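You operate a simulated robot arm through the tools that you are given. There is no shell and no other tool. Be economical: measure what you need, move in short steps, check, and stop when the job is done.

You run a simulated two-armed robot. Do the job below in one go: nothing can be reset, and whatever is moved stays where it is left.

JOB
Pressure-test the orange regulator: green OK tray if OK, repair bin if it fails.
Fine: supply at about 200 for the test; then supply to 0, bleed to zero, close the bleed valve and undo the clamp; the main valve stays open.
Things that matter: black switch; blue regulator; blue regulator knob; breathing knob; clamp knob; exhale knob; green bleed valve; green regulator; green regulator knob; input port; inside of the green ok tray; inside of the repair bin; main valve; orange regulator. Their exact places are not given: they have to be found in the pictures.

Only the result counts: the job must be done as asked and must still hold three seconds after the hand-in. Knocking over, shifting, dropping, spilling or breaking anything else fails it.

ROBOT AND FRAMES
Two 7-joint arms with fingered hands on one trunk, on a base that drives. Base frame: it is fixed to the floor where the robot stands at the start and does not move with it; the origin is under the middle of the robot, x ahead of it, y to its left, z up. Lengths are in mm, angles in degrees, forces in N, time in s.
The left shoulder is at the start at [60, 138, 922], the right one opposite. With the tool pointing down near the work surface each hand reaches from about 100 to 900 mm from the robot's upright axis, wherever it stands, measured 20 degrees to its own side. Places, roughly: black switch [700, -100, 1400]; blue regulator knob [1000, 300, 700]; breathing knob [600, -200, 900]; clamp knob [800, 400, 900]; exhale knob [700, -200, 1100]; green bleed valve [700, 300, 900]; green regulator knob [900, 200, 700]; input port [700, -100, 1200]; inside of the green ok tray [700, 100, 1000]; inside of the repair bin [600, -400, 900]; main valve [700, -400, 1500]; orange regulator knob [900, 400, 1000]; power switch [600, -300, 1000]; supply gauge [1100, 300, 1400]; supply knob [600, 0, 900]; valve seat knob [700, 200, 900]. Payload 4 kg a hand.
The TCP of each hand is the grasp point between the finger pads, 36 mm short of the fingertips. In the tool frame z runs along the fingers and y along their closing line. Largest opening 120 mm; the body of the gripper starts 42 mm behind the TCP. The gripper is a hand of 5 fingers: y runs from the thumb to the fingers, the wrist lies at [-15, -109, -200] in the tool frame, and closing takes about 1.5 s.
Orientation is told as [roll, pitch, yaw] about the base's x, y, z axes, in that order, counted from this pose: with the fingers straight down and the wrist toward the robot, the tool's x, y and z point along [0, 1, 0], [1, 0, 0] and [0, 0, -1] of the base frame.

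CONTROLS
- The arms move only by the tool drive_tool. It takes "left_rows", "right_rows" or both (then of equal length, played together; a hand with none holds still); each is a list of rows, each an object (a shift or turn left out is 0, a gripper value left out holds the last) with "rot": the turn, a rotation vector about the base's x, y, z in rad, a list of three; "xyz": the shift along the base's x, y, z in m, a list of three; "gripper": the opening, from 0 (shut) to 1 (fully open). In form: [{"rot": [wx, wy, wz], "xyz": [x, y, z], "gripper": gripper}, ...]. A call has 1 to 20 rows; each row is the pose to reach, as a shift and turn from the pose commanded when the call began. Rows are played at 5 a second. More than 50 mm and 8.6 degrees between two rows, or a gripper value outside its range, and nothing of the call is played. A pose out of reach is approached as far as the arm can. The call stops where the force on the tool passes 40 N (or 10 N more than at its start, if that is more) or the arm is blocked; 0.2 s more then pass. Each finger travels about 153 mm/s and halts on what it meets, pressing with about 32 N; the grip force reading is that of the motor and also rises with nothing between the fingers. The clock runs only during rows and for 0.2 s after the last one: add rows that repeat a pose to give the fingers time. The reply holds the time, the measured pose of the TCP, the force on the tool along the base axes, the opening and the grip force, in the units named above and with some noise, with the torque about the TCP (base axes, N m) and any sound that the robot's microphone picked up.
- Cameras (640 x 400 px; columns grow to the right, rows downward): "scene" is now at [55.4, 17.1, 1580.1]; the picture's right is [0.15, -0.99, 0.00], its down [-0.61, -0.09, -0.79] and it looks along [0.78, 0.12, -0.61] (base axes); focal length 293 px, centre (320, 200). "left" rides on the left gripper at [-69, -79, -131] in its tool frame; the picture's right is [-0.78, -0.29, 0.55], its down [0.55, -0.73, 0.40] and it looks along [0.29, 0.61, 0.74] (tool axes); focal length 222 px, centre (320, 200). "right" rides on the right gripper at [69, -79, -131] in its tool frame; the picture's right is [-0.78, 0.29, -0.55], its down [-0.55, -0.73, 0.40] and it looks along [-0.29, 0.61, 0.74] (tool axes); focal length 222 px, centre (320, 200).
- grab_frame(camera): a new picture of that camera. The clock stands still meanwhile.
- raise_lower(by): slides the trunk up (or, below 0, down) by that many mm; the arms and the scene camera ride with it, the base frame stays. It gives what a move gives, with no picture.
- steer(legs): drives the robot by 1 to 6 legs, each [ahead, left, turn to the left] in mm, mm and degrees, along the robot's own axes; the way and the turn of a leg run together, so that a leg with both is an arc; at most 1500 mm and 180 degrees a leg. The arms and the cameras ride along, it lands a little off, and it stops where it bumps. It gives what a move gives.
- preshape(shape, hand): the hand has 5 fingers and takes this shape, open, in about a second: jaw (thumb against the fingers, like two jaws); tri (thumb and two fingers); tip (a fingertip pinch); poke (one finger out to press); point (the index stretched); flat (the hand flat); cup (the hand cupped); fist (a fist). The gripper value then closes the fingers along that shape, each until it touches; the sizes above hold for jaw. It gives what a move gives, with no picture.
- head_to(pan, tilt): turns the head with the scene camera to pan (to the left, within 86 degrees either way) and tilt (down, from -29 to 69), counted from straight ahead of the robot. It gives what a move gives.
- point_at(camera, pixels): there is no depth. For up to 12 entries [column, row, z] of the newest picture of that camera ("zoom" is the newest enlarged one), the place [x, y] in the base frame at which the ray of that pixel passes the height z, good to about 2 mm, but the place of the scene camera against the robot may be out by one fixed shift of up to 25 mm in any direction. The clock stands still meanwhile.
- zoom(camera, box): a new picture of the part [left, top, right, bottom] of that camera's present view, enlarged. The clock stands still meanwhile.
- close_job(): hands the job in; it is judged then, once.

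Go step by step. Measure first, check grasps and placings, and put right what went wrong. The budget is 80 turns and 58 pictures, counting those below and the enlarged ones. Unless the task says otherwise, let go and move clear before handing in.

The tools are called as a command line: name --argument value ..., lists and objects as JSON in quotes. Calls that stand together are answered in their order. drive_tool: Moves the arms, as the interface text tells. Its arguments: {"type":"object","properties":{"left_rows":{"type":"array","items":{"type":"object","properties":{"rot":{"type":"array","items":{"type":"number"}},"xyz":{"type":"array","items":{"type":"number"}},"gripper":{"type":"number"}}}},"right_rows":{"type":"array","items":{"type":"object","properties":{"rot":{"type":"array","items":{"type":"number"}},"xyz":{"type":"array","items":{"type":"number"}},"gripper":{"type":"number"}}}}},"required":[]} The other tools are called the same way: raise_lower (by) slides the trunk up or down; preshape (shape, hand) gives the hand a shape; steer (legs) drives the base; head_to (pan, tilt) turns the head that bears the scene camera; grab_frame (camera) takes a picture; point_at (camera, pixels) gives the place at which the rays of pixels pass given heights; zoom (camera, box) takes an enlarged picture of a part of a camera's view; close_job () hands the job in.

At the start:

```text
clock: 0.0
left_tool_pos: [442.1, 322.2, 1276.0]
left_orientation: [-0.2, 0.0, 0.0]
left_force: [0.0, 0.2, 0.2]
left_ft_torque: [0.0, -0.02, -0.01]
left_opening: 119.5
left_finger_force: 0.1
left_shape: jaw
right_tool_pos: [481.8, -81.0, 1255.5]
right_orientation: [0.0, -0.1, 0.0]
right_force: [0.8, -0.3, 0.3]
right_ft_torque: [0.01, 0.03, -0.01]
right_opening: 119.7
right_finger_force: 0.1
right_shape: jaw
trunk travel left (down, up): [-500.0, 90.0]
robot x, y, heading: [-0.3, -1.6, -0.1]
head pan, tilt: [8.7, 37.8]
```

scene: 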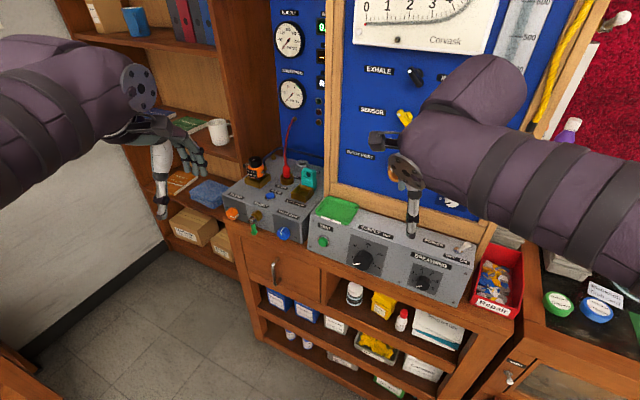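
right: 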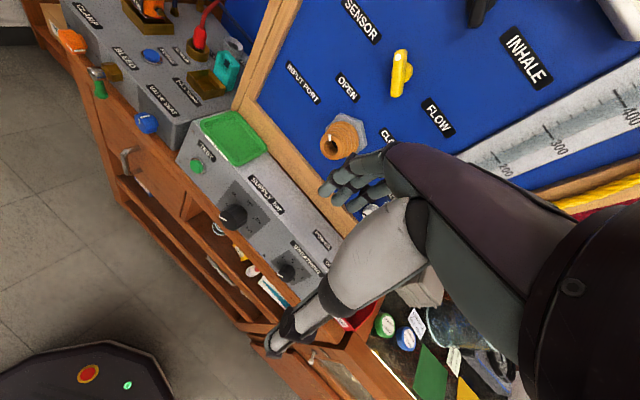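
left: 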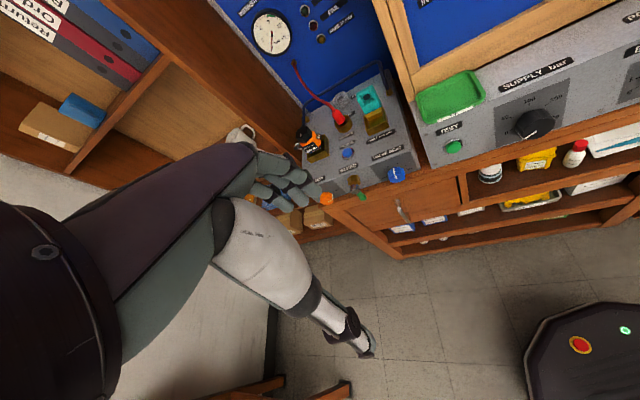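

The pictures show the bench with the grey test box (clamp, bleed, valve seat knobs) around scene px (270,205), the control box with supply knob around (365,260), and the repair bin around (495,280). I'll enlarge these parts first.

zoom --camera "scene" --box '[210, 130, 350, 250]'

zoom --camera "scene" --box '[260, 0, 460, 125]'

zoom --camera "scene" --box '[300, 185, 540, 335]'

```text
3.33 times, centred on (280, 190) of scene
```

zoom: 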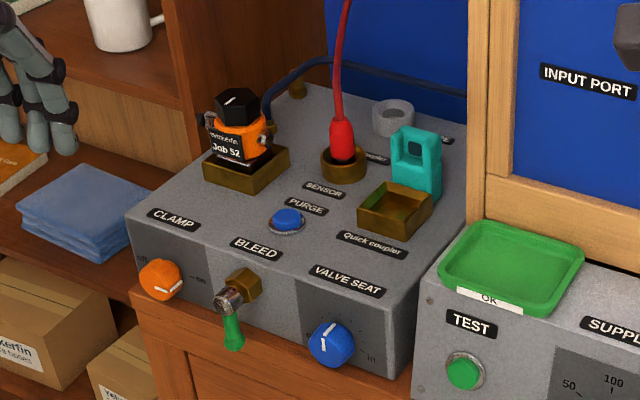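

```text
3.20 times, centred on (360, 62) of scene
```

zoom: 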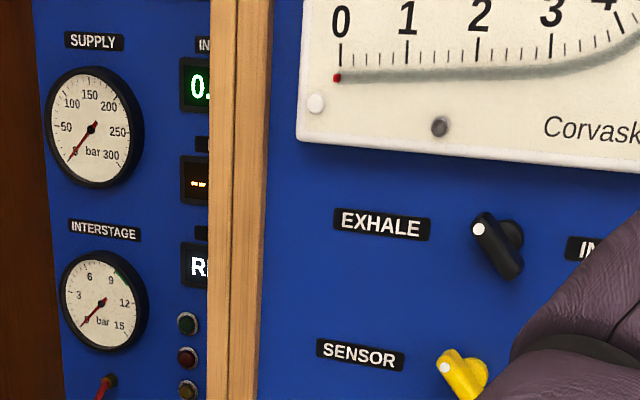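

```text
2.67 times, centred on (420, 260) of scene
```

zoom: 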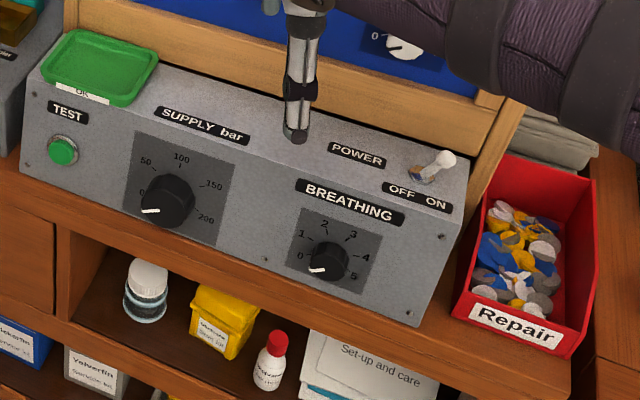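

The orange regulator (scene px ~258,172) already sits in the brass fixture; clamp, bleed and valve-seat knobs are on the front face, and the supply/interstage gauges and displays are partly hidden. I'll pull the right arm back and look up at the panel.

drive_tool --right_rows '[{"xyz": [-0.03, -0.04, 0]}, {"xyz": [-0.06, -0.08, 0]}, {"xyz": [-0.09, -0.12, -0.0]}, {"xyz": [-0.12, -0.16, -0.0]}, {"xyz": [-0.14, -0.2, -0.02]}, {"xyz": [-0.16, -0.24, -0.04]}, {"xyz": [-0.16, -0.27, -0.08]}]'

head_to --pan 5 --tilt 10

grab_frame --camera "scene"

```text
clock: 1.6
left_tool_pos: [443.0, 321.8, 1275.9]
left_orientation: [0.0, -0.1, 0.0]
left_force: [0.0, -0.6, -0.7]
left_ft_torque: [0.0, 0.03, -0.04]
left_opening: 119.6
left_finger_force: 0.0
left_shape: jaw
right_tool_pos: [320.0, -351.2, 1171.9]
right_orientation: [0.0, 0.1, 0.1]
right_force: [0.9, -0.1, -0.5]
right_ft_torque: [0.04, -0.01, 0.02]
right_opening: 119.7
right_finger_force: 0.1
right_shape: jaw
trunk travel left (down, up): [-500.0, 90.0]
robot x, y, heading: [-4.1, 2.9, -0.0]
head pan, tilt: [8.7, 37.8]
```

```text
clock: 2.5
left_tool_pos: [441.9, 323.4, 1276.3]
left_orientation: [0.0, 0.0, 0.0]
left_force: [-0.2, -0.2, -0.3]
left_ft_torque: [0.02, -0.02, 0.01]
left_opening: 119.9
left_finger_force: 0.0
left_shape: jaw
right_tool_pos: [320.6, -351.1, 1173.2]
right_orientation: [-0.1, 0.0, -0.1]
right_force: [-0.5, 0.0, -0.8]
right_ft_torque: [0.02, -0.01, 0.03]
right_opening: 119.9
right_finger_force: 0.0
right_shape: jaw
trunk travel left (down, up): [-500.0, 90.0]
robot x, y, heading: [-2.7, -3.1, -0.0]
head pan, tilt: [5.0, 10.0]
```

```text
51 pictures are left
```

scene: 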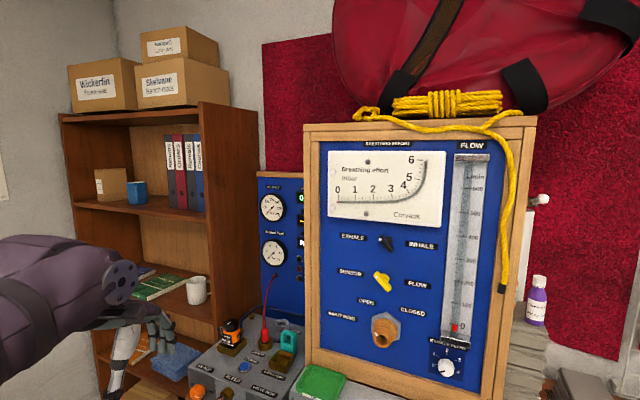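

The panel is clear now; the gauges at (272,207) and (274,254) are visible while the displays at (300,200-245) are partly covered by the wooden frame. I'll enlarge those and the white valve at (540,200).

zoom --camera "scene" --box '[250, 170, 330, 290]'

zoom --camera "scene" --box '[480, 150, 580, 250]'

zoom --camera "scene" --box '[320, 220, 480, 390]'

```text
3.33 times, centred on (290, 230) of scene
```

zoom: 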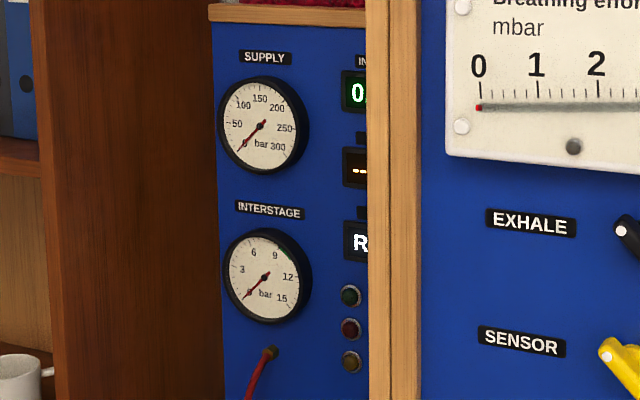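

```text
4.00 times, centred on (530, 200) of scene
```

zoom: 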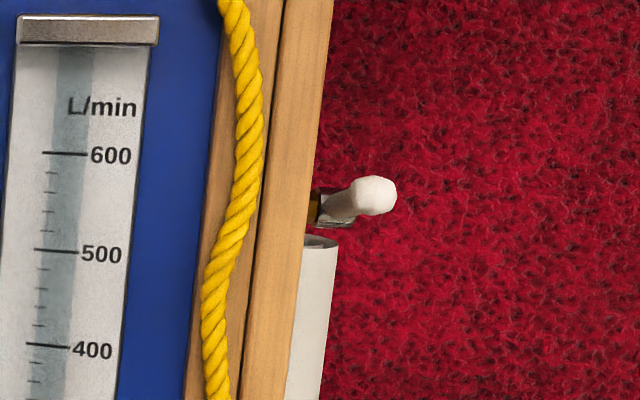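

```text
2.35 times, centred on (400, 305) of scene
```

zoom: 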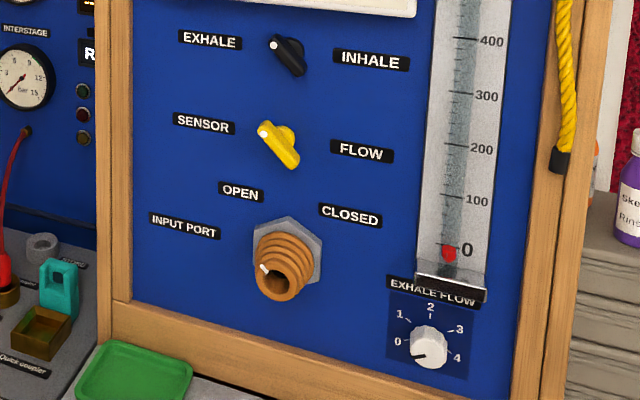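

Supply, interstage read 0 and the displays are covered by the frame from here, so I need a viewpoint further left. First I check what stands to the left and look down at the test box.

head_to --pan 50 --tilt 45

grab_frame --camera "scene"

```text
clock: 3.6
left_tool_pos: [442.7, 321.5, 1276.3]
left_orientation: [0.0, -0.1, 0.0]
left_force: [-0.2, -0.1, -0.2]
left_ft_torque: [0.01, 0.04, -0.03]
left_opening: 119.8
left_finger_force: 0.1
left_shape: jaw
right_tool_pos: [319.0, -350.0, 1173.0]
right_orientation: [-0.1, 0.0, 0.0]
right_force: [0.0, 0.2, -0.8]
right_ft_torque: [-0.04, -0.01, -0.01]
right_opening: 119.8
right_finger_force: 0.0
right_shape: jaw
trunk travel left (down, up): [-500.0, 90.0]
robot x, y, heading: [0.5, -0.4, 0.1]
head pan, tilt: [50.0, 45.0]
```

```text
47 pictures are left
```

scene: 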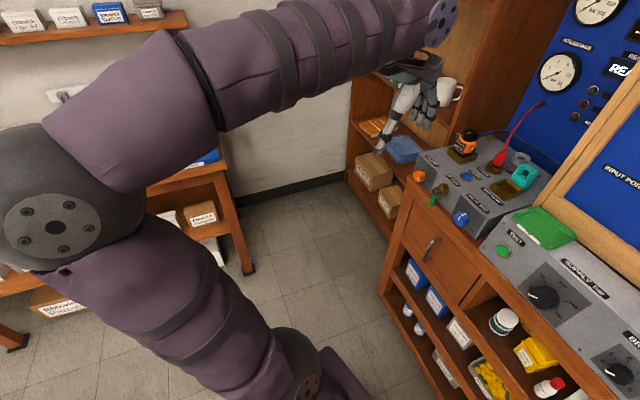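

There's free floor to the left (left bench only at px ~(190,200)). I drive 250 mm left, which should uncover the displays and bring the test box closer to centre.

steer --legs '[[0, 250, 0]]'

head_to --pan 5 --tilt 30

grab_frame --camera "scene"

```text
clock: 5.5
left_tool_pos: [443.9, 577.7, 1276.0]
left_orientation: [-0.1, 0.0, -0.2]
left_force: [-0.3, 0.0, -0.5]
left_ft_torque: [0.01, -0.02, 0.0]
left_opening: 119.5
left_finger_force: 0.1
left_shape: jaw
right_tool_pos: [318.9, -95.5, 1172.8]
right_orientation: [-0.1, 0.1, -0.3]
right_force: [-0.5, 0.6, 1.1]
right_ft_torque: [-0.03, -0.02, 0.01]
right_opening: 119.7
right_finger_force: 0.0
right_shape: jaw
trunk travel left (down, up): [-500.0, 90.0]
robot x, y, heading: [4.1, 252.5, -0.1]
head pan, tilt: [50.0, 45.0]
```

```text
clock: 6.6
left_tool_pos: [444.8, 575.4, 1275.3]
left_orientation: [0.1, -0.1, -0.2]
left_force: [0.9, 0.1, -0.1]
left_ft_torque: [0.03, -0.02, 0.0]
left_opening: 119.7
left_finger_force: 0.2
left_shape: jaw
right_tool_pos: [318.8, -96.5, 1172.8]
right_orientation: [0.0, 0.1, -0.2]
right_force: [-0.1, -0.3, 0.4]
right_ft_torque: [0.01, -0.04, 0.0]
right_opening: 119.7
right_finger_force: 0.0
right_shape: jaw
trunk travel left (down, up): [-500.0, 90.0]
robot x, y, heading: [0.8, 255.9, -0.3]
head pan, tilt: [5.0, 30.0]
```

```text
46 pictures are left
```

scene: 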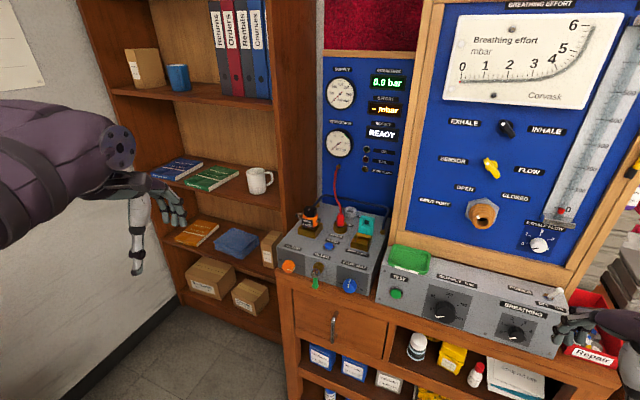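

Now the displays are in view: 0.0 bar, "-- /min", READY at (385,84-132). I enlarge the display area and the test box.

zoom --camera "scene" --box '[320, 60, 416, 180]'

zoom --camera "scene" --box '[270, 190, 400, 300]'

grab_frame --camera "left"

```text
3.33 times, centred on (368, 120) of scene
```

zoom: 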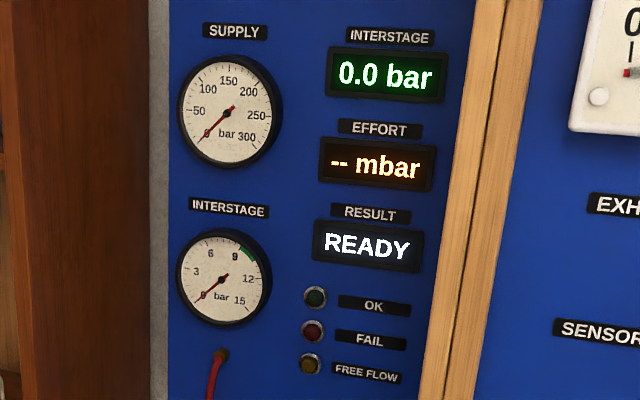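

```text
3.64 times, centred on (335, 245) of scene
```

zoom: 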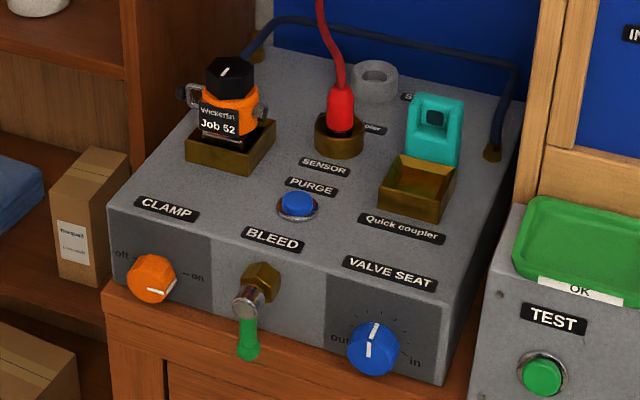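

```text
43 pictures are left
```

left: 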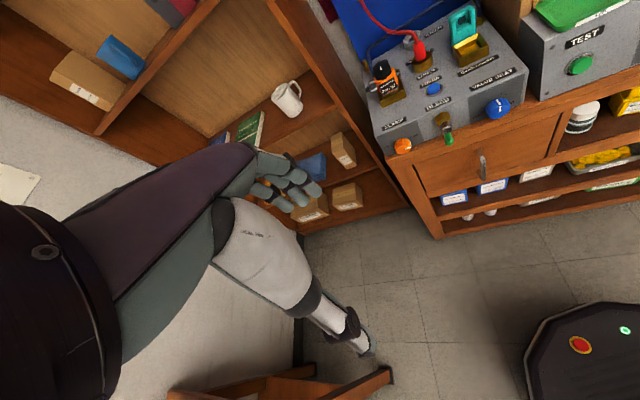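

Displays show interstage 0.0 bar, READY, OK/FAIL lamps dark. I'm checking the clamp pointer, the bleed lever and the supply knob at higher magnification.

zoom --camera "scene" --box '[280, 245, 330, 295]'

zoom --camera "scene" --box '[380, 265, 580, 350]'

point_at --camera "scene" --pixels '[[289, 266, 900], [318, 269, 900], [318, 282, 880], [349, 286, 880], [397, 294, 880], [444, 310, 880], [312, 225, 1000], [410, 262, 950], [590, 340, 900], [328, 246, 950]]'

```text
8.00 times, centred on (305, 270) of scene
```

zoom: 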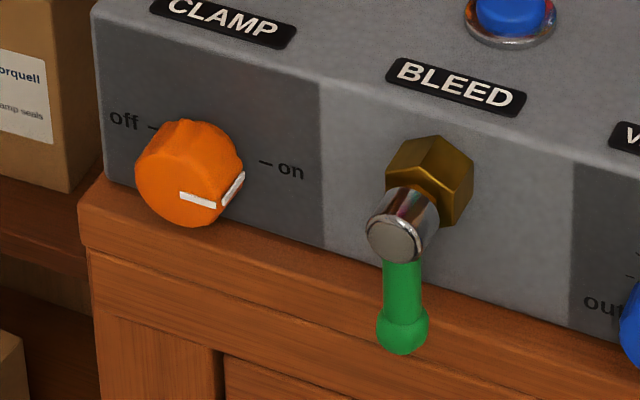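

```text
3.20 times, centred on (480, 308) of scene
```

zoom: 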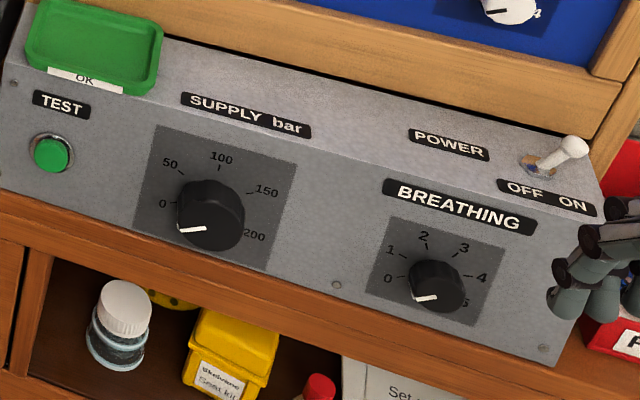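

```text
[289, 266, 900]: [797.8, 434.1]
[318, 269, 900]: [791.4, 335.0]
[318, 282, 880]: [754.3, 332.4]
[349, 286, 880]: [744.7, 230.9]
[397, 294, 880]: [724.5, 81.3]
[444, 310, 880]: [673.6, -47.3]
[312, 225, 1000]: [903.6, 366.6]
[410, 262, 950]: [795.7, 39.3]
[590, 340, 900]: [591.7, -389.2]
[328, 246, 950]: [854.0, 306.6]
```

Clamp pointer is at "on" already, power is ON, supply pointer at 0, bleed lever points down. Now I triangulate with the hand cameras; first a right view, then both hands moved a bit nearer and new views.

grab_frame --camera "right"

point_at --camera "left" --pixels '[[402, 146, 900], [402, 146, 880], [444, 120, 900], [449, 139, 900], [497, 108, 900], [580, 65, 900], [382, 66, 1000], [390, 97, 970]]'

drive_tool --left_rows '[{"xyz": [0.0, -0.04, -0.02]}, {"xyz": [0.0, -0.08, -0.04]}, {"xyz": [0.0, -0.12, -0.06]}, {"xyz": [0.02, -0.16, -0.08]}, {"xyz": [0.04, -0.2, -0.08]}, {"xyz": [0.06, -0.22, -0.1]}]' --right_rows '[{"xyz": [0.0, 0.03, -0.02]}, {"xyz": [0.0, 0.06, -0.04]}, {"xyz": [0.02, 0.09, -0.06]}, {"xyz": [0.04, 0.1, -0.08]}, {"xyz": [0.06, 0.1, -0.1]}, {"xyz": [0.08, 0.1, -0.1]}]'

grab_frame --camera "left"

grab_frame --camera "right"

```text
40 pictures are left
```

right: 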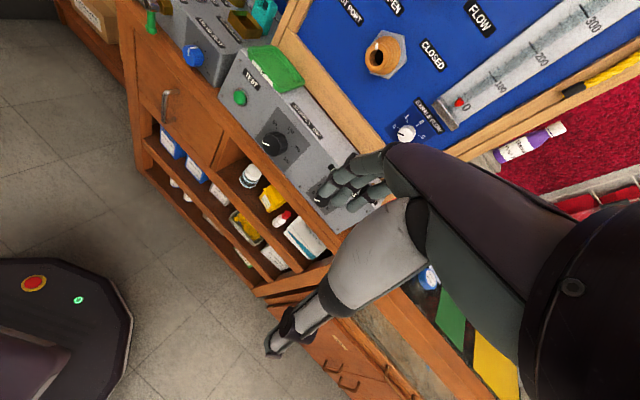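

```text
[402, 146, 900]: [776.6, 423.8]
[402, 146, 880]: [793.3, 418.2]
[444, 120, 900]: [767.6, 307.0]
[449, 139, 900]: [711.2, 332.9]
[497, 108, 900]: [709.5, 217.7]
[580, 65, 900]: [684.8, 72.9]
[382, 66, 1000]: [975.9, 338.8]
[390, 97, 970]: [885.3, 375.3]
```

```text
clock: 8.0
left_tool_pos: [500.8, 354.6, 1176.3]
left_orientation: [0.0, 0.1, -0.1]
left_force: [0.8, 0.6, 0.0]
left_ft_torque: [-0.03, 0.04, 0.02]
left_opening: 119.8
left_finger_force: 0.0
left_shape: jaw
right_tool_pos: [399.3, 1.7, 1072.3]
right_orientation: [-0.1, 0.0, -0.1]
right_force: [-0.6, 0.6, 0.0]
right_ft_torque: [0.03, -0.01, 0.04]
right_opening: 119.6
right_finger_force: 0.1
right_shape: jaw
trunk travel left (down, up): [-500.0, 90.0]
robot x, y, heading: [1.5, 256.7, -0.0]
head pan, tilt: [5.0, 30.0]
```

```text
39 pictures are left
```

left: 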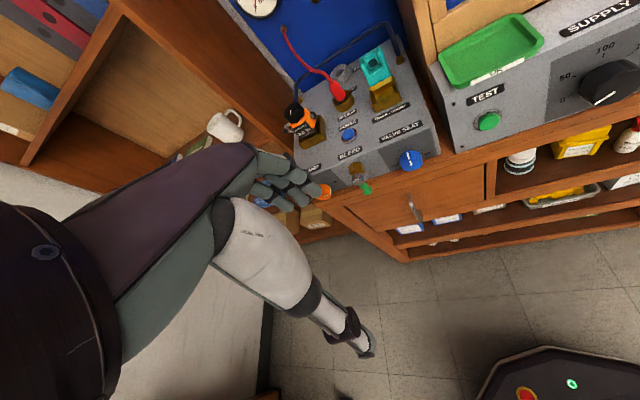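

```text
38 pictures are left
```

right: 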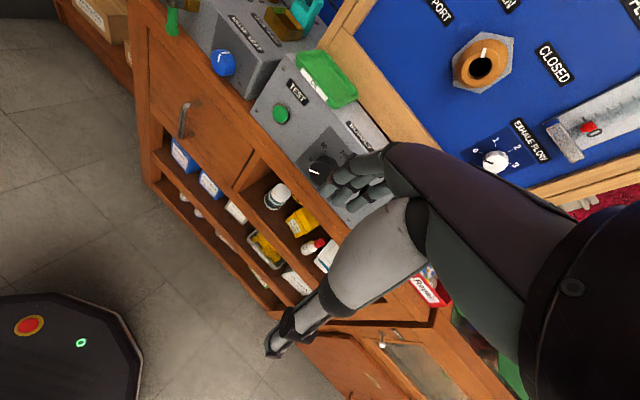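

I'll get rays of the second views to triangulate the knobs (left: clamp (324,190), bleed (357,175), valve seat (411,160), TEST (488,121), supply (612,83); right: supply (320,172), TEST (281,113)).

zoom --camera "left" --box '[270, 70, 450, 210]'

point_at --camera "left" --pixels '[[324, 190, 900], [358, 172, 900], [365, 189, 900], [411, 160, 900], [488, 121, 900], [612, 83, 900], [293, 110, 1000], [307, 137, 950], [440, 155, 850], [453, 153, 850]]'

point_at --camera "right" --pixels '[[281, 113, 900], [320, 170, 900], [315, 172, 900], [223, 62, 900]]'

```text
2.86 times, centred on (360, 140) of left
```

zoom: 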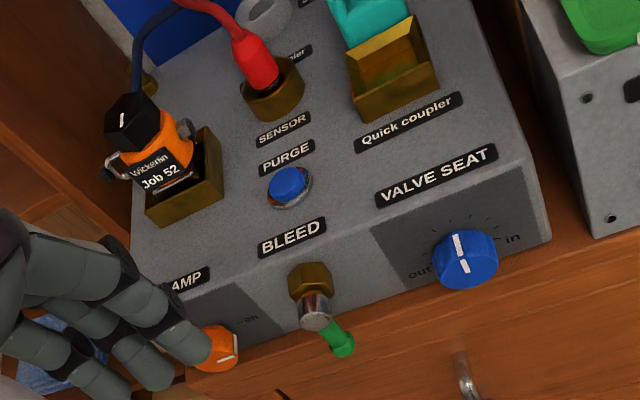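

```text
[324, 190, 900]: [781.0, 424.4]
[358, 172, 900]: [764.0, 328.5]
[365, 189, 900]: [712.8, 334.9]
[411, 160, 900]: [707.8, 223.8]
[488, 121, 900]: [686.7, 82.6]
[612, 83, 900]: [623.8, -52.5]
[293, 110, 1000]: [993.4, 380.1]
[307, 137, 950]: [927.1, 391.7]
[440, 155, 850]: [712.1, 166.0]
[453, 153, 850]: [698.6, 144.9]
```

```text
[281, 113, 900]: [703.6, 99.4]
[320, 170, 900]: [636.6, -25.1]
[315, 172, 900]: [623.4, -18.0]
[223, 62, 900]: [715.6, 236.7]
```

Triangulation: TEST ≈ (668,97,928), valve-seat knob ≈ (699,226,915), bleed hub ≈ (730,325,945), bleed handle tip ≈ (709,334,904), clamp ≈ (785,428,900), regulator top ≈ (888,362,1057), supply knob ≈ (637,-38,905); the faces are turned about 22°. I'll pitch the right hand to point forward and yaw it into the face direction, standing off from the supply knob.

drive_tool --right_rows '[{"rot": [0, -0.131, 0], "xyz": [0.0, 0, -0.01]}, {"rot": [0, -0.262, 0], "xyz": [0.01, 0, -0.02]}, {"rot": [0, -0.393, 0], "xyz": [0.02, 0, -0.04]}, {"rot": [0, -0.524, 0], "xyz": [0.03, 0, -0.05]}, {"rot": [0, -0.654, 0], "xyz": [0.04, 0, -0.065]}, {"rot": [0, -0.785, 0], "xyz": [0.05, 0, -0.08]}, {"rot": [0, -0.916, 0], "xyz": [0.06, 0, -0.095]}, {"rot": [0, -1.047, 0], "xyz": [0.07, 0, -0.11]}, {"rot": [0, -1.178, 0], "xyz": [0.08, 0, -0.125]}, {"rot": [0, -1.309, 0], "xyz": [0.09, 0, -0.14]}, {"rot": [0, -1.44, 0], "xyz": [0.1, 0, -0.15]}, {"rot": [0, -1.571, 0], "xyz": [0.11, 0, -0.16]}, {"rot": [0, -1.571, 0], "xyz": [0.11, 0, -0.16]}]'

drive_tool --right_rows '[{"rot": [0, 0, -0.13]}, {"rot": [0, 0, -0.26]}, {"rot": [0, 0, -0.39]}, {"rot": [0, 0, -0.39]}]'

grab_frame --camera "scene"

grab_frame --camera "right"

```text
clock: 11.0
left_tool_pos: [498.6, 355.3, 1178.1]
left_orientation: [0.0, -0.1, -0.2]
left_force: [-0.7, -0.2, 0.4]
left_ft_torque: [0.04, -0.03, 0.03]
left_opening: 119.8
left_finger_force: 0.0
left_shape: jaw
right_tool_pos: [529.7, -18.4, 1015.9]
right_orientation: [170.8, -76.8, -174.1]
right_force: [0.2, 0.3, -0.3]
right_ft_torque: [0.0, 0.05, 0.03]
right_opening: 120.2
right_finger_force: 0.0
right_shape: jaw
right hand out of reach, approached as far as the arm can: row 3, 4, 5, 6, 7, 8, 9, 10
trunk travel left (down, up): [-500.0, 90.0]
robot x, y, heading: [0.4, 257.8, -0.2]
head pan, tilt: [5.0, 30.0]
stopped in row 13 (right hand): the arm was blocked; the commanded pose is now the measured one
```

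```text
clock: 12.0
left_tool_pos: [500.8, 357.0, 1177.0]
left_orientation: [-0.1, -0.1, -0.2]
left_force: [0.7, -0.2, -0.1]
left_ft_torque: [-0.02, 0.0, -0.03]
left_opening: 119.9
left_finger_force: 0.0
left_shape: jaw
right_tool_pos: [532.4, -19.8, 1012.5]
right_orientation: [171.0, -76.8, 163.1]
right_force: [-0.6, 0.1, 0.5]
right_ft_torque: [0.02, 0.0, 0.02]
right_opening: 119.9
right_finger_force: 0.0
right_shape: jaw
trunk travel left (down, up): [-500.0, 90.0]
robot x, y, heading: [1.4, 255.7, -0.1]
head pan, tilt: [5.0, 30.0]
```

```text
36 pictures are left
```

scene: 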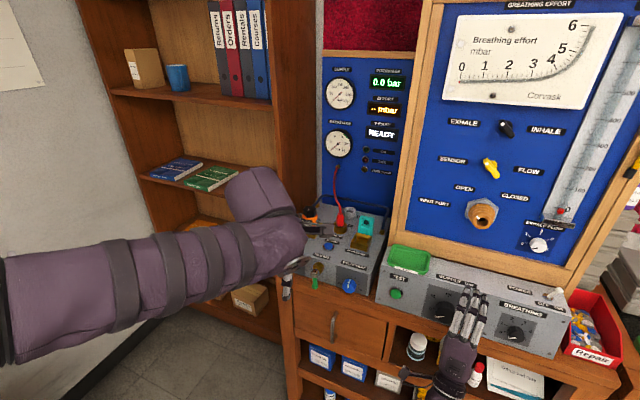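

```text
35 pictures are left
```

right: 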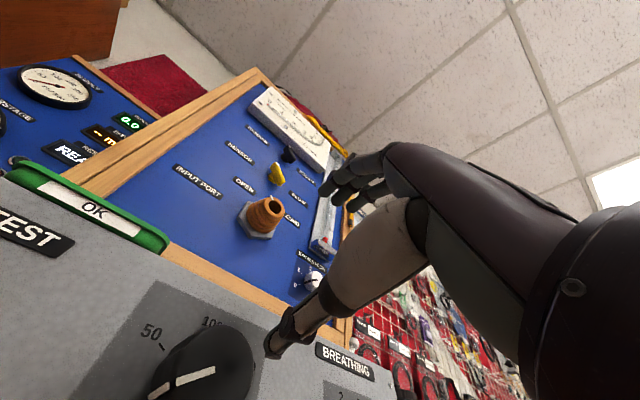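

The right arm was too folded (TCP at z 1013, fingers pointing slightly up), because the robot stands too close for a forward-pointing hand. I'll back up 180 mm and then correct the right hand's pose.

steer --legs '[[-180, 0, 0]]'

drive_tool --right_rows '[{"xyz": [0.03, 0, -0.02], "rot": [-0.02, 0.05, 0.01]}, {"xyz": [0.06, 0.0, -0.05], "rot": [-0.04, 0.1, 0.02]}, {"xyz": [0.09, 0.0, -0.08], "rot": [-0.06, 0.15, 0.03]}, {"xyz": [0.12, 0.0, -0.1], "rot": [-0.08, 0.2, 0.03]}, {"xyz": [0.13, 0.0, -0.1], "rot": [-0.08, 0.2, 0.03]}]'

grab_frame --camera "right"

```text
clock: 13.5
left_tool_pos: [312.1, 356.0, 1177.7]
left_orientation: [0.0, 0.1, -0.5]
left_force: [-0.6, 0.7, -0.3]
left_ft_torque: [-0.01, 0.02, -0.04]
left_opening: 119.9
left_finger_force: 0.1
left_shape: jaw
right_tool_pos: [341.8, -20.1, 1013.8]
right_orientation: [170.9, -76.8, 163.0]
right_force: [-0.2, 0.0, 0.1]
right_ft_torque: [-0.03, -0.01, 0.01]
right_opening: 120.0
right_finger_force: 0.0
right_shape: jaw
trunk travel left (down, up): [-500.0, 90.0]
robot x, y, heading: [-189.3, 258.2, -0.3]
head pan, tilt: [5.0, 30.0]
```

```text
clock: 14.7
left_tool_pos: [313.2, 355.7, 1177.4]
left_orientation: [0.0, 0.1, -0.5]
left_force: [-0.2, -0.1, 0.4]
left_ft_torque: [0.01, 0.0, 0.02]
left_opening: 119.7
left_finger_force: 0.1
left_shape: jaw
right_tool_pos: [471.3, -20.7, 912.9]
right_orientation: [-122.8, -81.7, 99.3]
right_force: [-0.4, -0.3, -0.3]
right_ft_torque: [0.0, -0.03, 0.0]
right_opening: 120.0
right_finger_force: 0.0
right_shape: jaw
trunk travel left (down, up): [-500.0, 90.0]
robot x, y, heading: [-188.5, 256.1, -0.4]
head pan, tilt: [5.0, 30.0]
```

```text
34 pictures are left
```

right: 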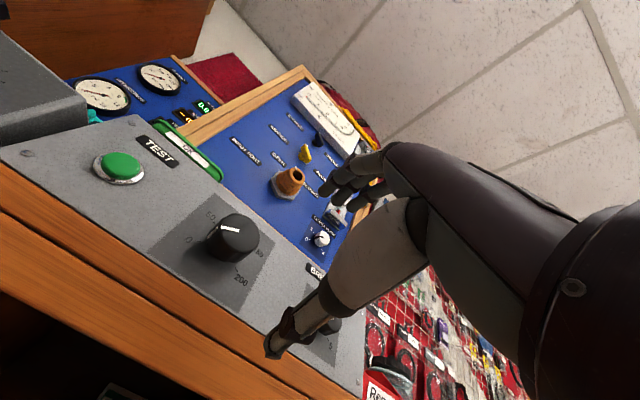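

The right hand now points forward along (0.92,-0.39,0.08) at (471,-21,913), with the TEST button at (121,166) and supply knob at (238,236) in its view. I check their rays.

point_at --camera "right" --pixels '[[121, 165, 925], [121, 165, 915], [240, 230, 900], [240, 230, 910], [240, 230, 920], [230, 240, 900], [230, 240, 910], [0, 165, 870], [355, 385, 860], [217, 240, 910], [255, 222, 910]]'

zoom --camera "right" --box '[70, 110, 370, 310]'

```text
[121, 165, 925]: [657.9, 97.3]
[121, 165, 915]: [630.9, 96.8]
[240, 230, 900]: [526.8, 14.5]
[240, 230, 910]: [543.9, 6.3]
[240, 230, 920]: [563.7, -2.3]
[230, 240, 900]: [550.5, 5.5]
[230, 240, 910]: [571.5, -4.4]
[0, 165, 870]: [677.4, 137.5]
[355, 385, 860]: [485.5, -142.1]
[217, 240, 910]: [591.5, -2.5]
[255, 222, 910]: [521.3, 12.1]
```

```text
2.00 times, centred on (220, 210) of right
```

zoom: 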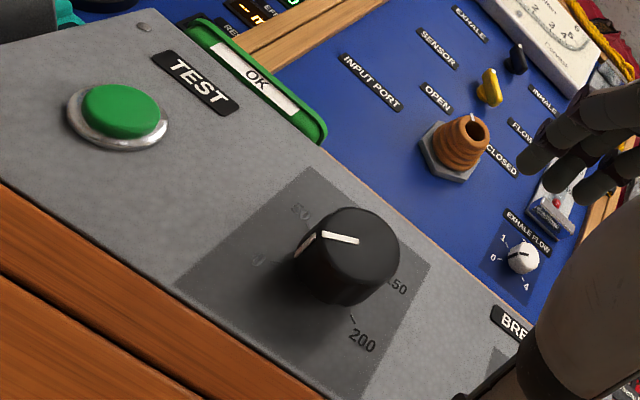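

TEST ray agrees with (668,97,928); combining rays puts the supply knob face at ≈ (599,-16,937). I need the slope of the panel, so I take an enlarged scene view of the control box.

head_to --pan -10 --tilt 30

zoom --camera "scene" --box '[220, 160, 420, 280]'

```text
clock: 15.5
left_tool_pos: [312.7, 355.0, 1177.4]
left_orientation: [0.0, 0.0, -0.5]
left_force: [-0.3, 0.6, 0.6]
left_ft_torque: [-0.01, -0.01, 0.02]
left_opening: 120.0
left_finger_force: 0.0
left_shape: jaw
right_tool_pos: [470.5, -19.0, 913.0]
right_orientation: [-123.0, -81.7, 99.5]
right_force: [0.4, -0.6, 0.5]
right_ft_torque: [-0.02, -0.03, -0.02]
right_opening: 120.1
right_finger_force: 0.0
right_shape: jaw
trunk travel left (down, up): [-500.0, 90.0]
robot x, y, heading: [-189.2, 256.7, -0.5]
head pan, tilt: [-10.0, 30.0]
```

```text
3.20 times, centred on (320, 220) of scene
```

zoom: 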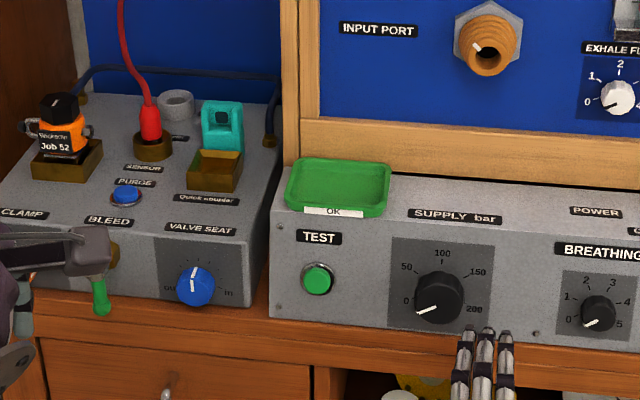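

The enlarged view shows a vertical front face with the dial running from 0 (left, ~105° before top) to 200 (right, ~105° after), so about 210° clockwise. I roll the right hand to about -55° and line it up in front of the knob.

drive_tool --right_rows '[{"rot": [-0.11, 0.08, 0.01], "xyz": [0.01, 0.005, 0.004], "gripper": 0.8}, {"rot": [-0.23, 0.14, 0.01], "xyz": [0.02, 0.01, 0.008]}, {"rot": [-0.35, 0.19, 0.01], "xyz": [0.03, 0.015, 0.012]}, {"rot": [-0.47, 0.25, 0.01], "xyz": [0.04, 0.02, 0.016]}, {"rot": [-0.6, 0.31, 0.01], "xyz": [0.05, 0.025, 0.02]}, {"rot": [-0.73, 0.37, 0.01], "xyz": [0.062, 0.031, 0.024]}, {"rot": [-0.73, 0.37, 0.01], "xyz": [0.062, 0.031, 0.024]}]'

grab_frame --camera "right"

zoom --camera "scene" --box '[290, 200, 410, 280]'

```text
clock: 17.1
left_tool_pos: [312.2, 356.3, 1175.9]
left_orientation: [0.0, 0.0, -0.5]
left_force: [0.4, -0.6, 0.4]
left_ft_torque: [0.0, 0.0, 0.01]
left_opening: 120.0
left_finger_force: 0.0
left_shape: jaw
right_tool_pos: [534.2, 8.5, 937.6]
right_orientation: [-90.2, -36.2, 69.7]
right_force: [0.7, -0.7, 0.5]
right_ft_torque: [0.0, 0.01, 0.02]
right_opening: 96.4
right_finger_force: 0.1
right_shape: jaw
trunk travel left (down, up): [-500.0, 90.0]
robot x, y, heading: [-184.5, 258.0, -0.4]
head pan, tilt: [-10.0, 30.0]
```

```text
31 pictures are left
```

right: 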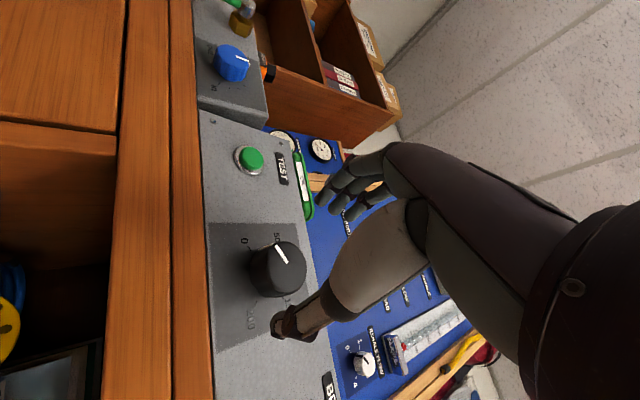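

```text
5.00 times, centred on (350, 240) of scene
```

zoom: 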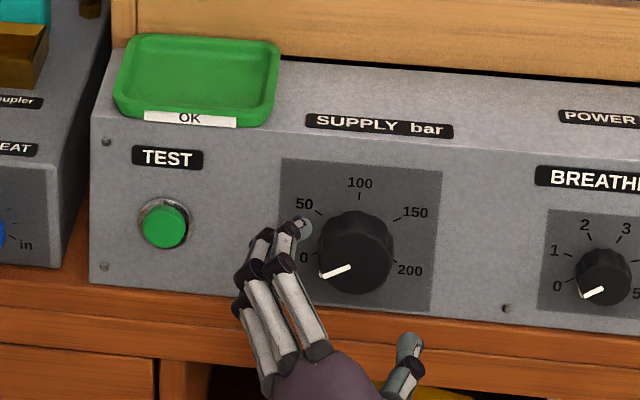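

Hand axis is (0.94,-0.35,0) with roll ≈ -54°. I verify the knob centre with the current right view (face about (283,264)).

point_at --camera "right" --pixels '[[283, 264, 937], [283, 264, 930], [250, 158, 928], [283, 264, 945]]'

point_at --camera "scene" --pixels '[[357, 250, 937], [317, 245, 928]]'

zoom --camera "right" --box '[210, 210, 330, 330]'

```text
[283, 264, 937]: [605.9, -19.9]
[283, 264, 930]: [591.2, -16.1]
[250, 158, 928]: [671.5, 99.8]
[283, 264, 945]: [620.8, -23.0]
```

```text
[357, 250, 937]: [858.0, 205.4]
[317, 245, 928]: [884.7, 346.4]
```

```text
3.33 times, centred on (270, 270) of right
```

zoom: 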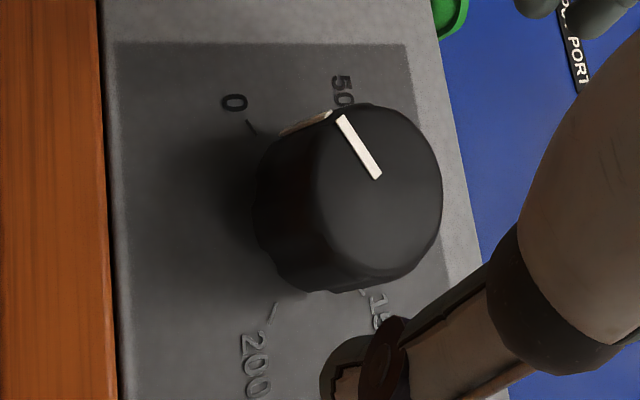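

The knob's face centre ≈ (599,-17,937) lies on the hand's axis. I advance 54 mm along the axis and close on the knob.

drive_tool --right_rows '[{"xyz": [0.025, -0.0095, 0]}, {"xyz": [0.045, -0.017, 0]}, {"xyz": [0.051, -0.02, 0]}, {"xyz": [0.051, -0.02, 0], "gripper": 0.2}, {"xyz": [0.051, -0.02, 0]}, {"xyz": [0.051, -0.02, 0]}, {"xyz": [0.051, -0.02, 0]}, {"xyz": [0.051, -0.02, 0]}]'

grab_frame --camera "right"

```text
clock: 18.9
left_tool_pos: [313.5, 353.9, 1177.7]
left_orientation: [0.0, 0.1, -0.5]
left_force: [-0.1, 0.2, 0.2]
left_ft_torque: [-0.01, 0.0, 0.02]
left_opening: 120.0
left_finger_force: 0.2
left_shape: jaw
right_tool_pos: [585.4, -12.0, 936.8]
right_orientation: [-90.0, -36.3, 69.2]
right_force: [-5.2, -10.8, -10.7]
right_ft_torque: [0.09, 0.4, -0.47]
right_opening: 42.2
right_finger_force: 31.8
right_shape: jaw
trunk travel left (down, up): [-500.0, 90.0]
robot x, y, heading: [-186.7, 254.5, -0.3]
head pan, tilt: [-10.0, 30.0]
```

```text
28 pictures are left
```

right: 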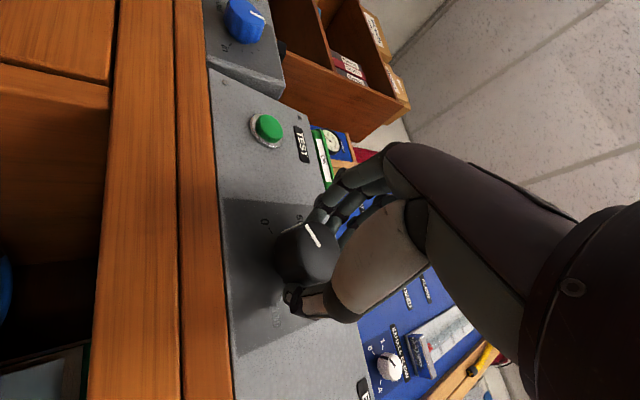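

The knob is gripped (42 mm, 32 N). Now I turn the hand clockwise by about 110° about its axis.

drive_tool --right_rows '[{"rot": [0.131, -0.049, 0], "xyz": [0, -0.001, -0.001]}, {"rot": [0.262, -0.097, 0], "xyz": [0, -0.001, -0.001]}, {"rot": [0.394, -0.146, 0], "xyz": [0, -0.001, -0.001]}, {"rot": [0.525, -0.195, 0], "xyz": [0, -0.001, -0.001]}, {"rot": [0.656, -0.244, 0], "xyz": [0, -0.001, -0.001]}, {"rot": [0.787, -0.292, 0]}, {"rot": [0.918, -0.341, 0]}, {"rot": [1.05, -0.39, 0]}, {"rot": [1.181, -0.438, 0]}, {"rot": [1.312, -0.487, 0]}, {"rot": [1.443, -0.536, 0]}, {"rot": [1.574, -0.585, 0]}, {"rot": [1.706, -0.633, 0]}, {"rot": [1.799, -0.668, 0]}, {"rot": [1.799, -0.668, 0]}]'

grab_frame --camera "scene"

```text
clock: 22.1
left_tool_pos: [314.2, 355.6, 1177.2]
left_orientation: [0.0, 0.1, -0.6]
left_force: [0.5, -0.3, 0.2]
left_ft_torque: [-0.01, -0.06, -0.01]
left_opening: 119.6
left_finger_force: 0.1
left_shape: jaw
right_tool_pos: [519.0, -81.3, 968.3]
right_orientation: [89.8, -33.7, -110.2]
right_force: [0.8, -0.6, 0.6]
right_ft_torque: [0.0, 0.01, 0.01]
right_opening: 22.6
right_finger_force: 31.9
right_shape: jaw
right hand out of reach, approached as far as the arm can: row 5, 6, 7, 8, 9, 10, 11, 12, 13, 14, 15
trunk travel left (down, up): [-500.0, 90.0]
robot x, y, heading: [-193.6, 257.2, -0.6]
head pan, tilt: [-10.0, 30.0]
```

```text
27 pictures are left
```

scene: 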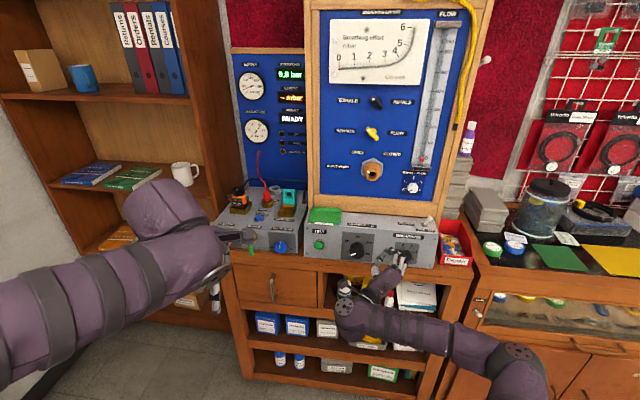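

The arm ran out of reach partway and slipped off the knob. I check the dials, gauges and displays.

zoom --camera "scene" --box '[300, 205, 480, 295]'

zoom --camera "scene" --box '[225, 55, 315, 165]'

```text
3.56 times, centred on (390, 250) of scene
```

zoom: 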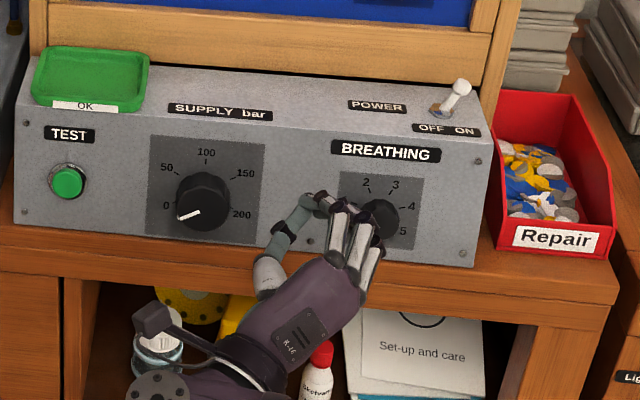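

```text
3.64 times, centred on (270, 110) of scene
```

zoom: 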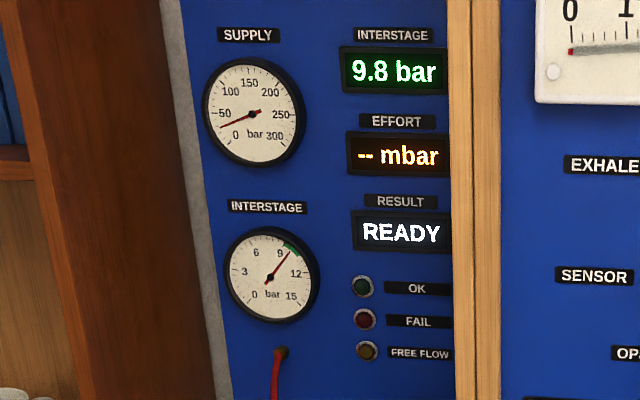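

Good news: main valve is open and bleed shut (supply ≈45, interstage holds 9.8 bar). The breathing knob still looks at 0. I retreat the hand first and look at how it responds.

drive_tool --right_rows '[{"xyz": [-0.03, 0.011, 0]}, {"xyz": [-0.06, 0.022, 0]}, {"xyz": [-0.09, 0.033, 0]}, {"xyz": [-0.09, 0.033, 0], "gripper": 0.6}]'

```text
clock: 23.1
left_tool_pos: [313.0, 354.8, 1177.1]
left_orientation: [0.0, 0.0, -0.5]
left_force: [0.2, 0.0, -0.4]
left_ft_torque: [0.01, -0.01, 0.02]
left_opening: 119.9
left_finger_force: 0.1
left_shape: jaw
right_tool_pos: [445.8, -78.3, 982.5]
right_orientation: [89.7, -33.8, -110.0]
right_force: [-0.5, -0.2, 0.6]
right_ft_torque: [0.0, -0.01, -0.04]
right_opening: 71.2
right_finger_force: 0.0
right_shape: jaw
right hand out of reach, approached as far as the arm can: row 2, 3, 4
trunk travel left (down, up): [-500.0, 90.0]
robot x, y, heading: [-191.7, 256.7, -0.3]
head pan, tilt: [-10.0, 30.0]
```

Hand is clear. I roll it back counter-clockwise by 160° to about -105°, staying at standoff.

drive_tool --right_rows '[{"rot": [-0.131, 0.049, 0]}, {"rot": [-0.262, 0.097, 0]}, {"rot": [-0.394, 0.146, 0]}, {"rot": [-0.525, 0.195, 0]}, {"rot": [-0.656, 0.244, 0]}, {"rot": [-0.787, 0.292, 0]}, {"rot": [-0.918, 0.341, 0]}, {"rot": [-1.05, 0.39, 0]}, {"rot": [-1.181, 0.438, 0]}, {"rot": [-1.312, 0.487, 0]}, {"rot": [-1.443, 0.536, 0]}, {"rot": [-1.574, 0.585, 0]}, {"rot": [-1.706, 0.633, 0]}, {"rot": [-1.837, 0.682, 0]}, {"rot": [-1.968, 0.731, 0]}, {"rot": [-2.099, 0.78, 0]}, {"rot": [-2.23, 0.828, 0]}, {"rot": [-2.361, 0.877, 0]}, {"rot": [-2.492, 0.926, 0]}, {"rot": [-2.624, 0.974, 0]}]'

```text
clock: 27.3
left_tool_pos: [313.9, 355.6, 1177.4]
left_orientation: [0.0, 0.0, -0.6]
left_force: [-0.2, -0.4, 1.0]
left_ft_torque: [-0.02, 0.01, 0.03]
left_opening: 119.8
left_finger_force: 0.0
left_shape: jaw
right_tool_pos: [446.3, -77.2, 981.5]
right_orientation: [-90.2, 14.1, 69.5]
right_force: [0.8, 0.0, -0.2]
right_ft_torque: [-0.01, -0.01, 0.0]
right_opening: 71.7
right_finger_force: 0.0
right_shape: jaw
trunk travel left (down, up): [-500.0, 90.0]
robot x, y, heading: [-186.4, 258.2, -0.6]
head pan, tilt: [-10.0, 30.0]
```

Roll -104° is reachable here. I roll a little further to about -127°, move to standoff and then onto the knob, and close.

drive_tool --right_rows '[{"rot": [-0.12, 0.045, 0], "xyz": [0.0, 0.03, -0.015], "gripper": 0.75}, {"rot": [-0.25, 0.09, 0], "xyz": [0.02, 0.06, -0.03]}, {"rot": [-0.37, 0.137, 0], "xyz": [0.05, 0.085, -0.0445]}, {"rot": [-0.37, 0.137, 0], "xyz": [0.089, 0.084, -0.0445]}, {"rot": [-0.37, 0.137, 0], "xyz": [0.12, 0.072, -0.0445]}, {"rot": [-0.37, 0.137, 0], "xyz": [0.139, 0.065, -0.0445]}, {"rot": [-0.37, 0.137, 0], "xyz": [0.139, 0.065, -0.0445]}]'

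grab_frame --camera "right"

```text
clock: 28.9
left_tool_pos: [313.3, 355.2, 1176.4]
left_orientation: [0.0, 0.0, -0.5]
left_force: [-1.0, 0.1, -0.3]
left_ft_torque: [-0.01, 0.02, 0.0]
left_opening: 119.9
left_finger_force: 0.1
left_shape: jaw
right_tool_pos: [508.9, -72.8, 935.3]
right_orientation: [-90.4, 36.5, 69.7]
right_force: [0.2, 0.4, -1.1]
right_ft_torque: [0.0, -0.04, 0.02]
right_opening: 89.6
right_finger_force: 0.0
right_shape: jaw
right hand out of reach, approached as far as the arm can: row 3, 4, 5, 6, 7
trunk travel left (down, up): [-500.0, 90.0]
robot x, y, heading: [-187.7, 258.3, -0.3]
head pan, tilt: [-10.0, 30.0]
```

```text
24 pictures are left
```

right: 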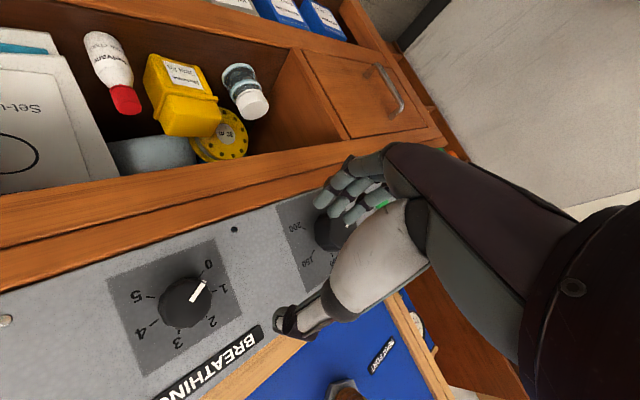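

The two out-of-reach results both fell short by about (-70,-65) mm, so shifting the robot ~75 mm ahead and ~70 mm left should make the whole roll range reachable. I retreat the hand, then drive.

drive_tool --right_rows '[{"xyz": [-0.04, 0.0, 0.0]}, {"xyz": [-0.08, 0.0, 0]}, {"xyz": [-0.1, 0.0, 0]}]'

steer --legs '[[75, 75, 0]]'

drive_tool --right_rows '[{"rot": [0, 0, 0]}]'

```text
clock: 29.7
left_tool_pos: [313.1, 355.0, 1177.1]
left_orientation: [0.0, 0.0, -0.5]
left_force: [-0.9, 0.4, 0.6]
left_ft_torque: [0.01, 0.01, 0.01]
left_opening: 119.9
left_finger_force: 0.0
left_shape: jaw
right_tool_pos: [409.5, -77.0, 931.2]
right_orientation: [-90.4, 36.7, 69.6]
right_force: [-0.2, -0.3, -0.7]
right_ft_torque: [0.01, -0.03, -0.01]
right_opening: 89.8
right_finger_force: 0.0
right_shape: jaw
trunk travel left (down, up): [-500.0, 90.0]
robot x, y, heading: [-187.7, 254.0, -0.5]
head pan, tilt: [-10.0, 30.0]
```

```text
clock: 30.9
left_tool_pos: [388.3, 428.9, 1175.8]
left_orientation: [-0.1, 0.2, -0.4]
left_force: [0.5, -0.2, -0.4]
left_ft_torque: [0.02, 0.05, -0.01]
left_opening: 119.8
left_finger_force: 0.0
left_shape: jaw
right_tool_pos: [482.7, -4.8, 931.1]
right_orientation: [-90.3, 36.8, 69.5]
right_force: [0.6, 0.0, -0.8]
right_ft_torque: [0.03, -0.01, -0.01]
right_opening: 89.9
right_finger_force: 0.0
right_shape: jaw
trunk travel left (down, up): [-500.0, 90.0]
robot x, y, heading: [-113.0, 329.0, -0.5]
head pan, tilt: [-10.0, 30.0]
```

```text
clock: 31.3
left_tool_pos: [387.1, 428.7, 1176.6]
left_orientation: [0.1, 0.0, -0.5]
left_force: [0.7, 0.5, 0.5]
left_ft_torque: [-0.01, 0.0, 0.03]
left_opening: 119.7
left_finger_force: 0.0
left_shape: jaw
right_tool_pos: [483.5, -4.4, 931.8]
right_orientation: [-90.3, 36.7, 69.5]
right_force: [0.2, 0.7, -0.9]
right_ft_torque: [0.0, 0.01, -0.04]
right_opening: 89.8
right_finger_force: 0.1
right_shape: jaw
trunk travel left (down, up): [-500.0, 90.0]
robot x, y, heading: [-112.5, 329.5, -0.3]
head pan, tilt: [-10.0, 30.0]
```

Robot shifted as wanted. Now standoff, then onto the knob and close.

drive_tool --right_rows '[{"xyz": [0.025, 0.006, 0.0025]}, {"xyz": [0.0515, 0.012, 0.005]}, {"xyz": [0.075, 0.003, 0.005]}, {"xyz": [0.1015, -0.0075, 0.0045]}, {"xyz": [0.1015, -0.0075, 0.0045], "gripper": 0.2}, {"xyz": [0.1015, -0.0075, 0.0045]}, {"xyz": [0.1015, -0.0075, 0.0045]}, {"xyz": [0.1015, -0.0075, 0.0045]}, {"xyz": [0.1015, -0.0075, 0.0045]}]'

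```text
clock: 33.3
left_tool_pos: [386.5, 427.4, 1178.0]
left_orientation: [-0.1, 0.1, -0.5]
left_force: [0.4, 0.2, 0.0]
left_ft_torque: [-0.01, 0.0, -0.03]
left_opening: 120.0
left_finger_force: 0.0
left_shape: jaw
right_tool_pos: [584.6, -13.9, 934.4]
right_orientation: [-90.4, 36.8, 69.5]
right_force: [2.0, -4.6, 4.3]
right_ft_torque: [0.04, -0.03, 0.01]
right_opening: 43.8
right_finger_force: 31.3
right_shape: jaw
trunk travel left (down, up): [-500.0, 90.0]
robot x, y, heading: [-112.8, 331.0, -0.5]
head pan, tilt: [-10.0, 30.0]
```

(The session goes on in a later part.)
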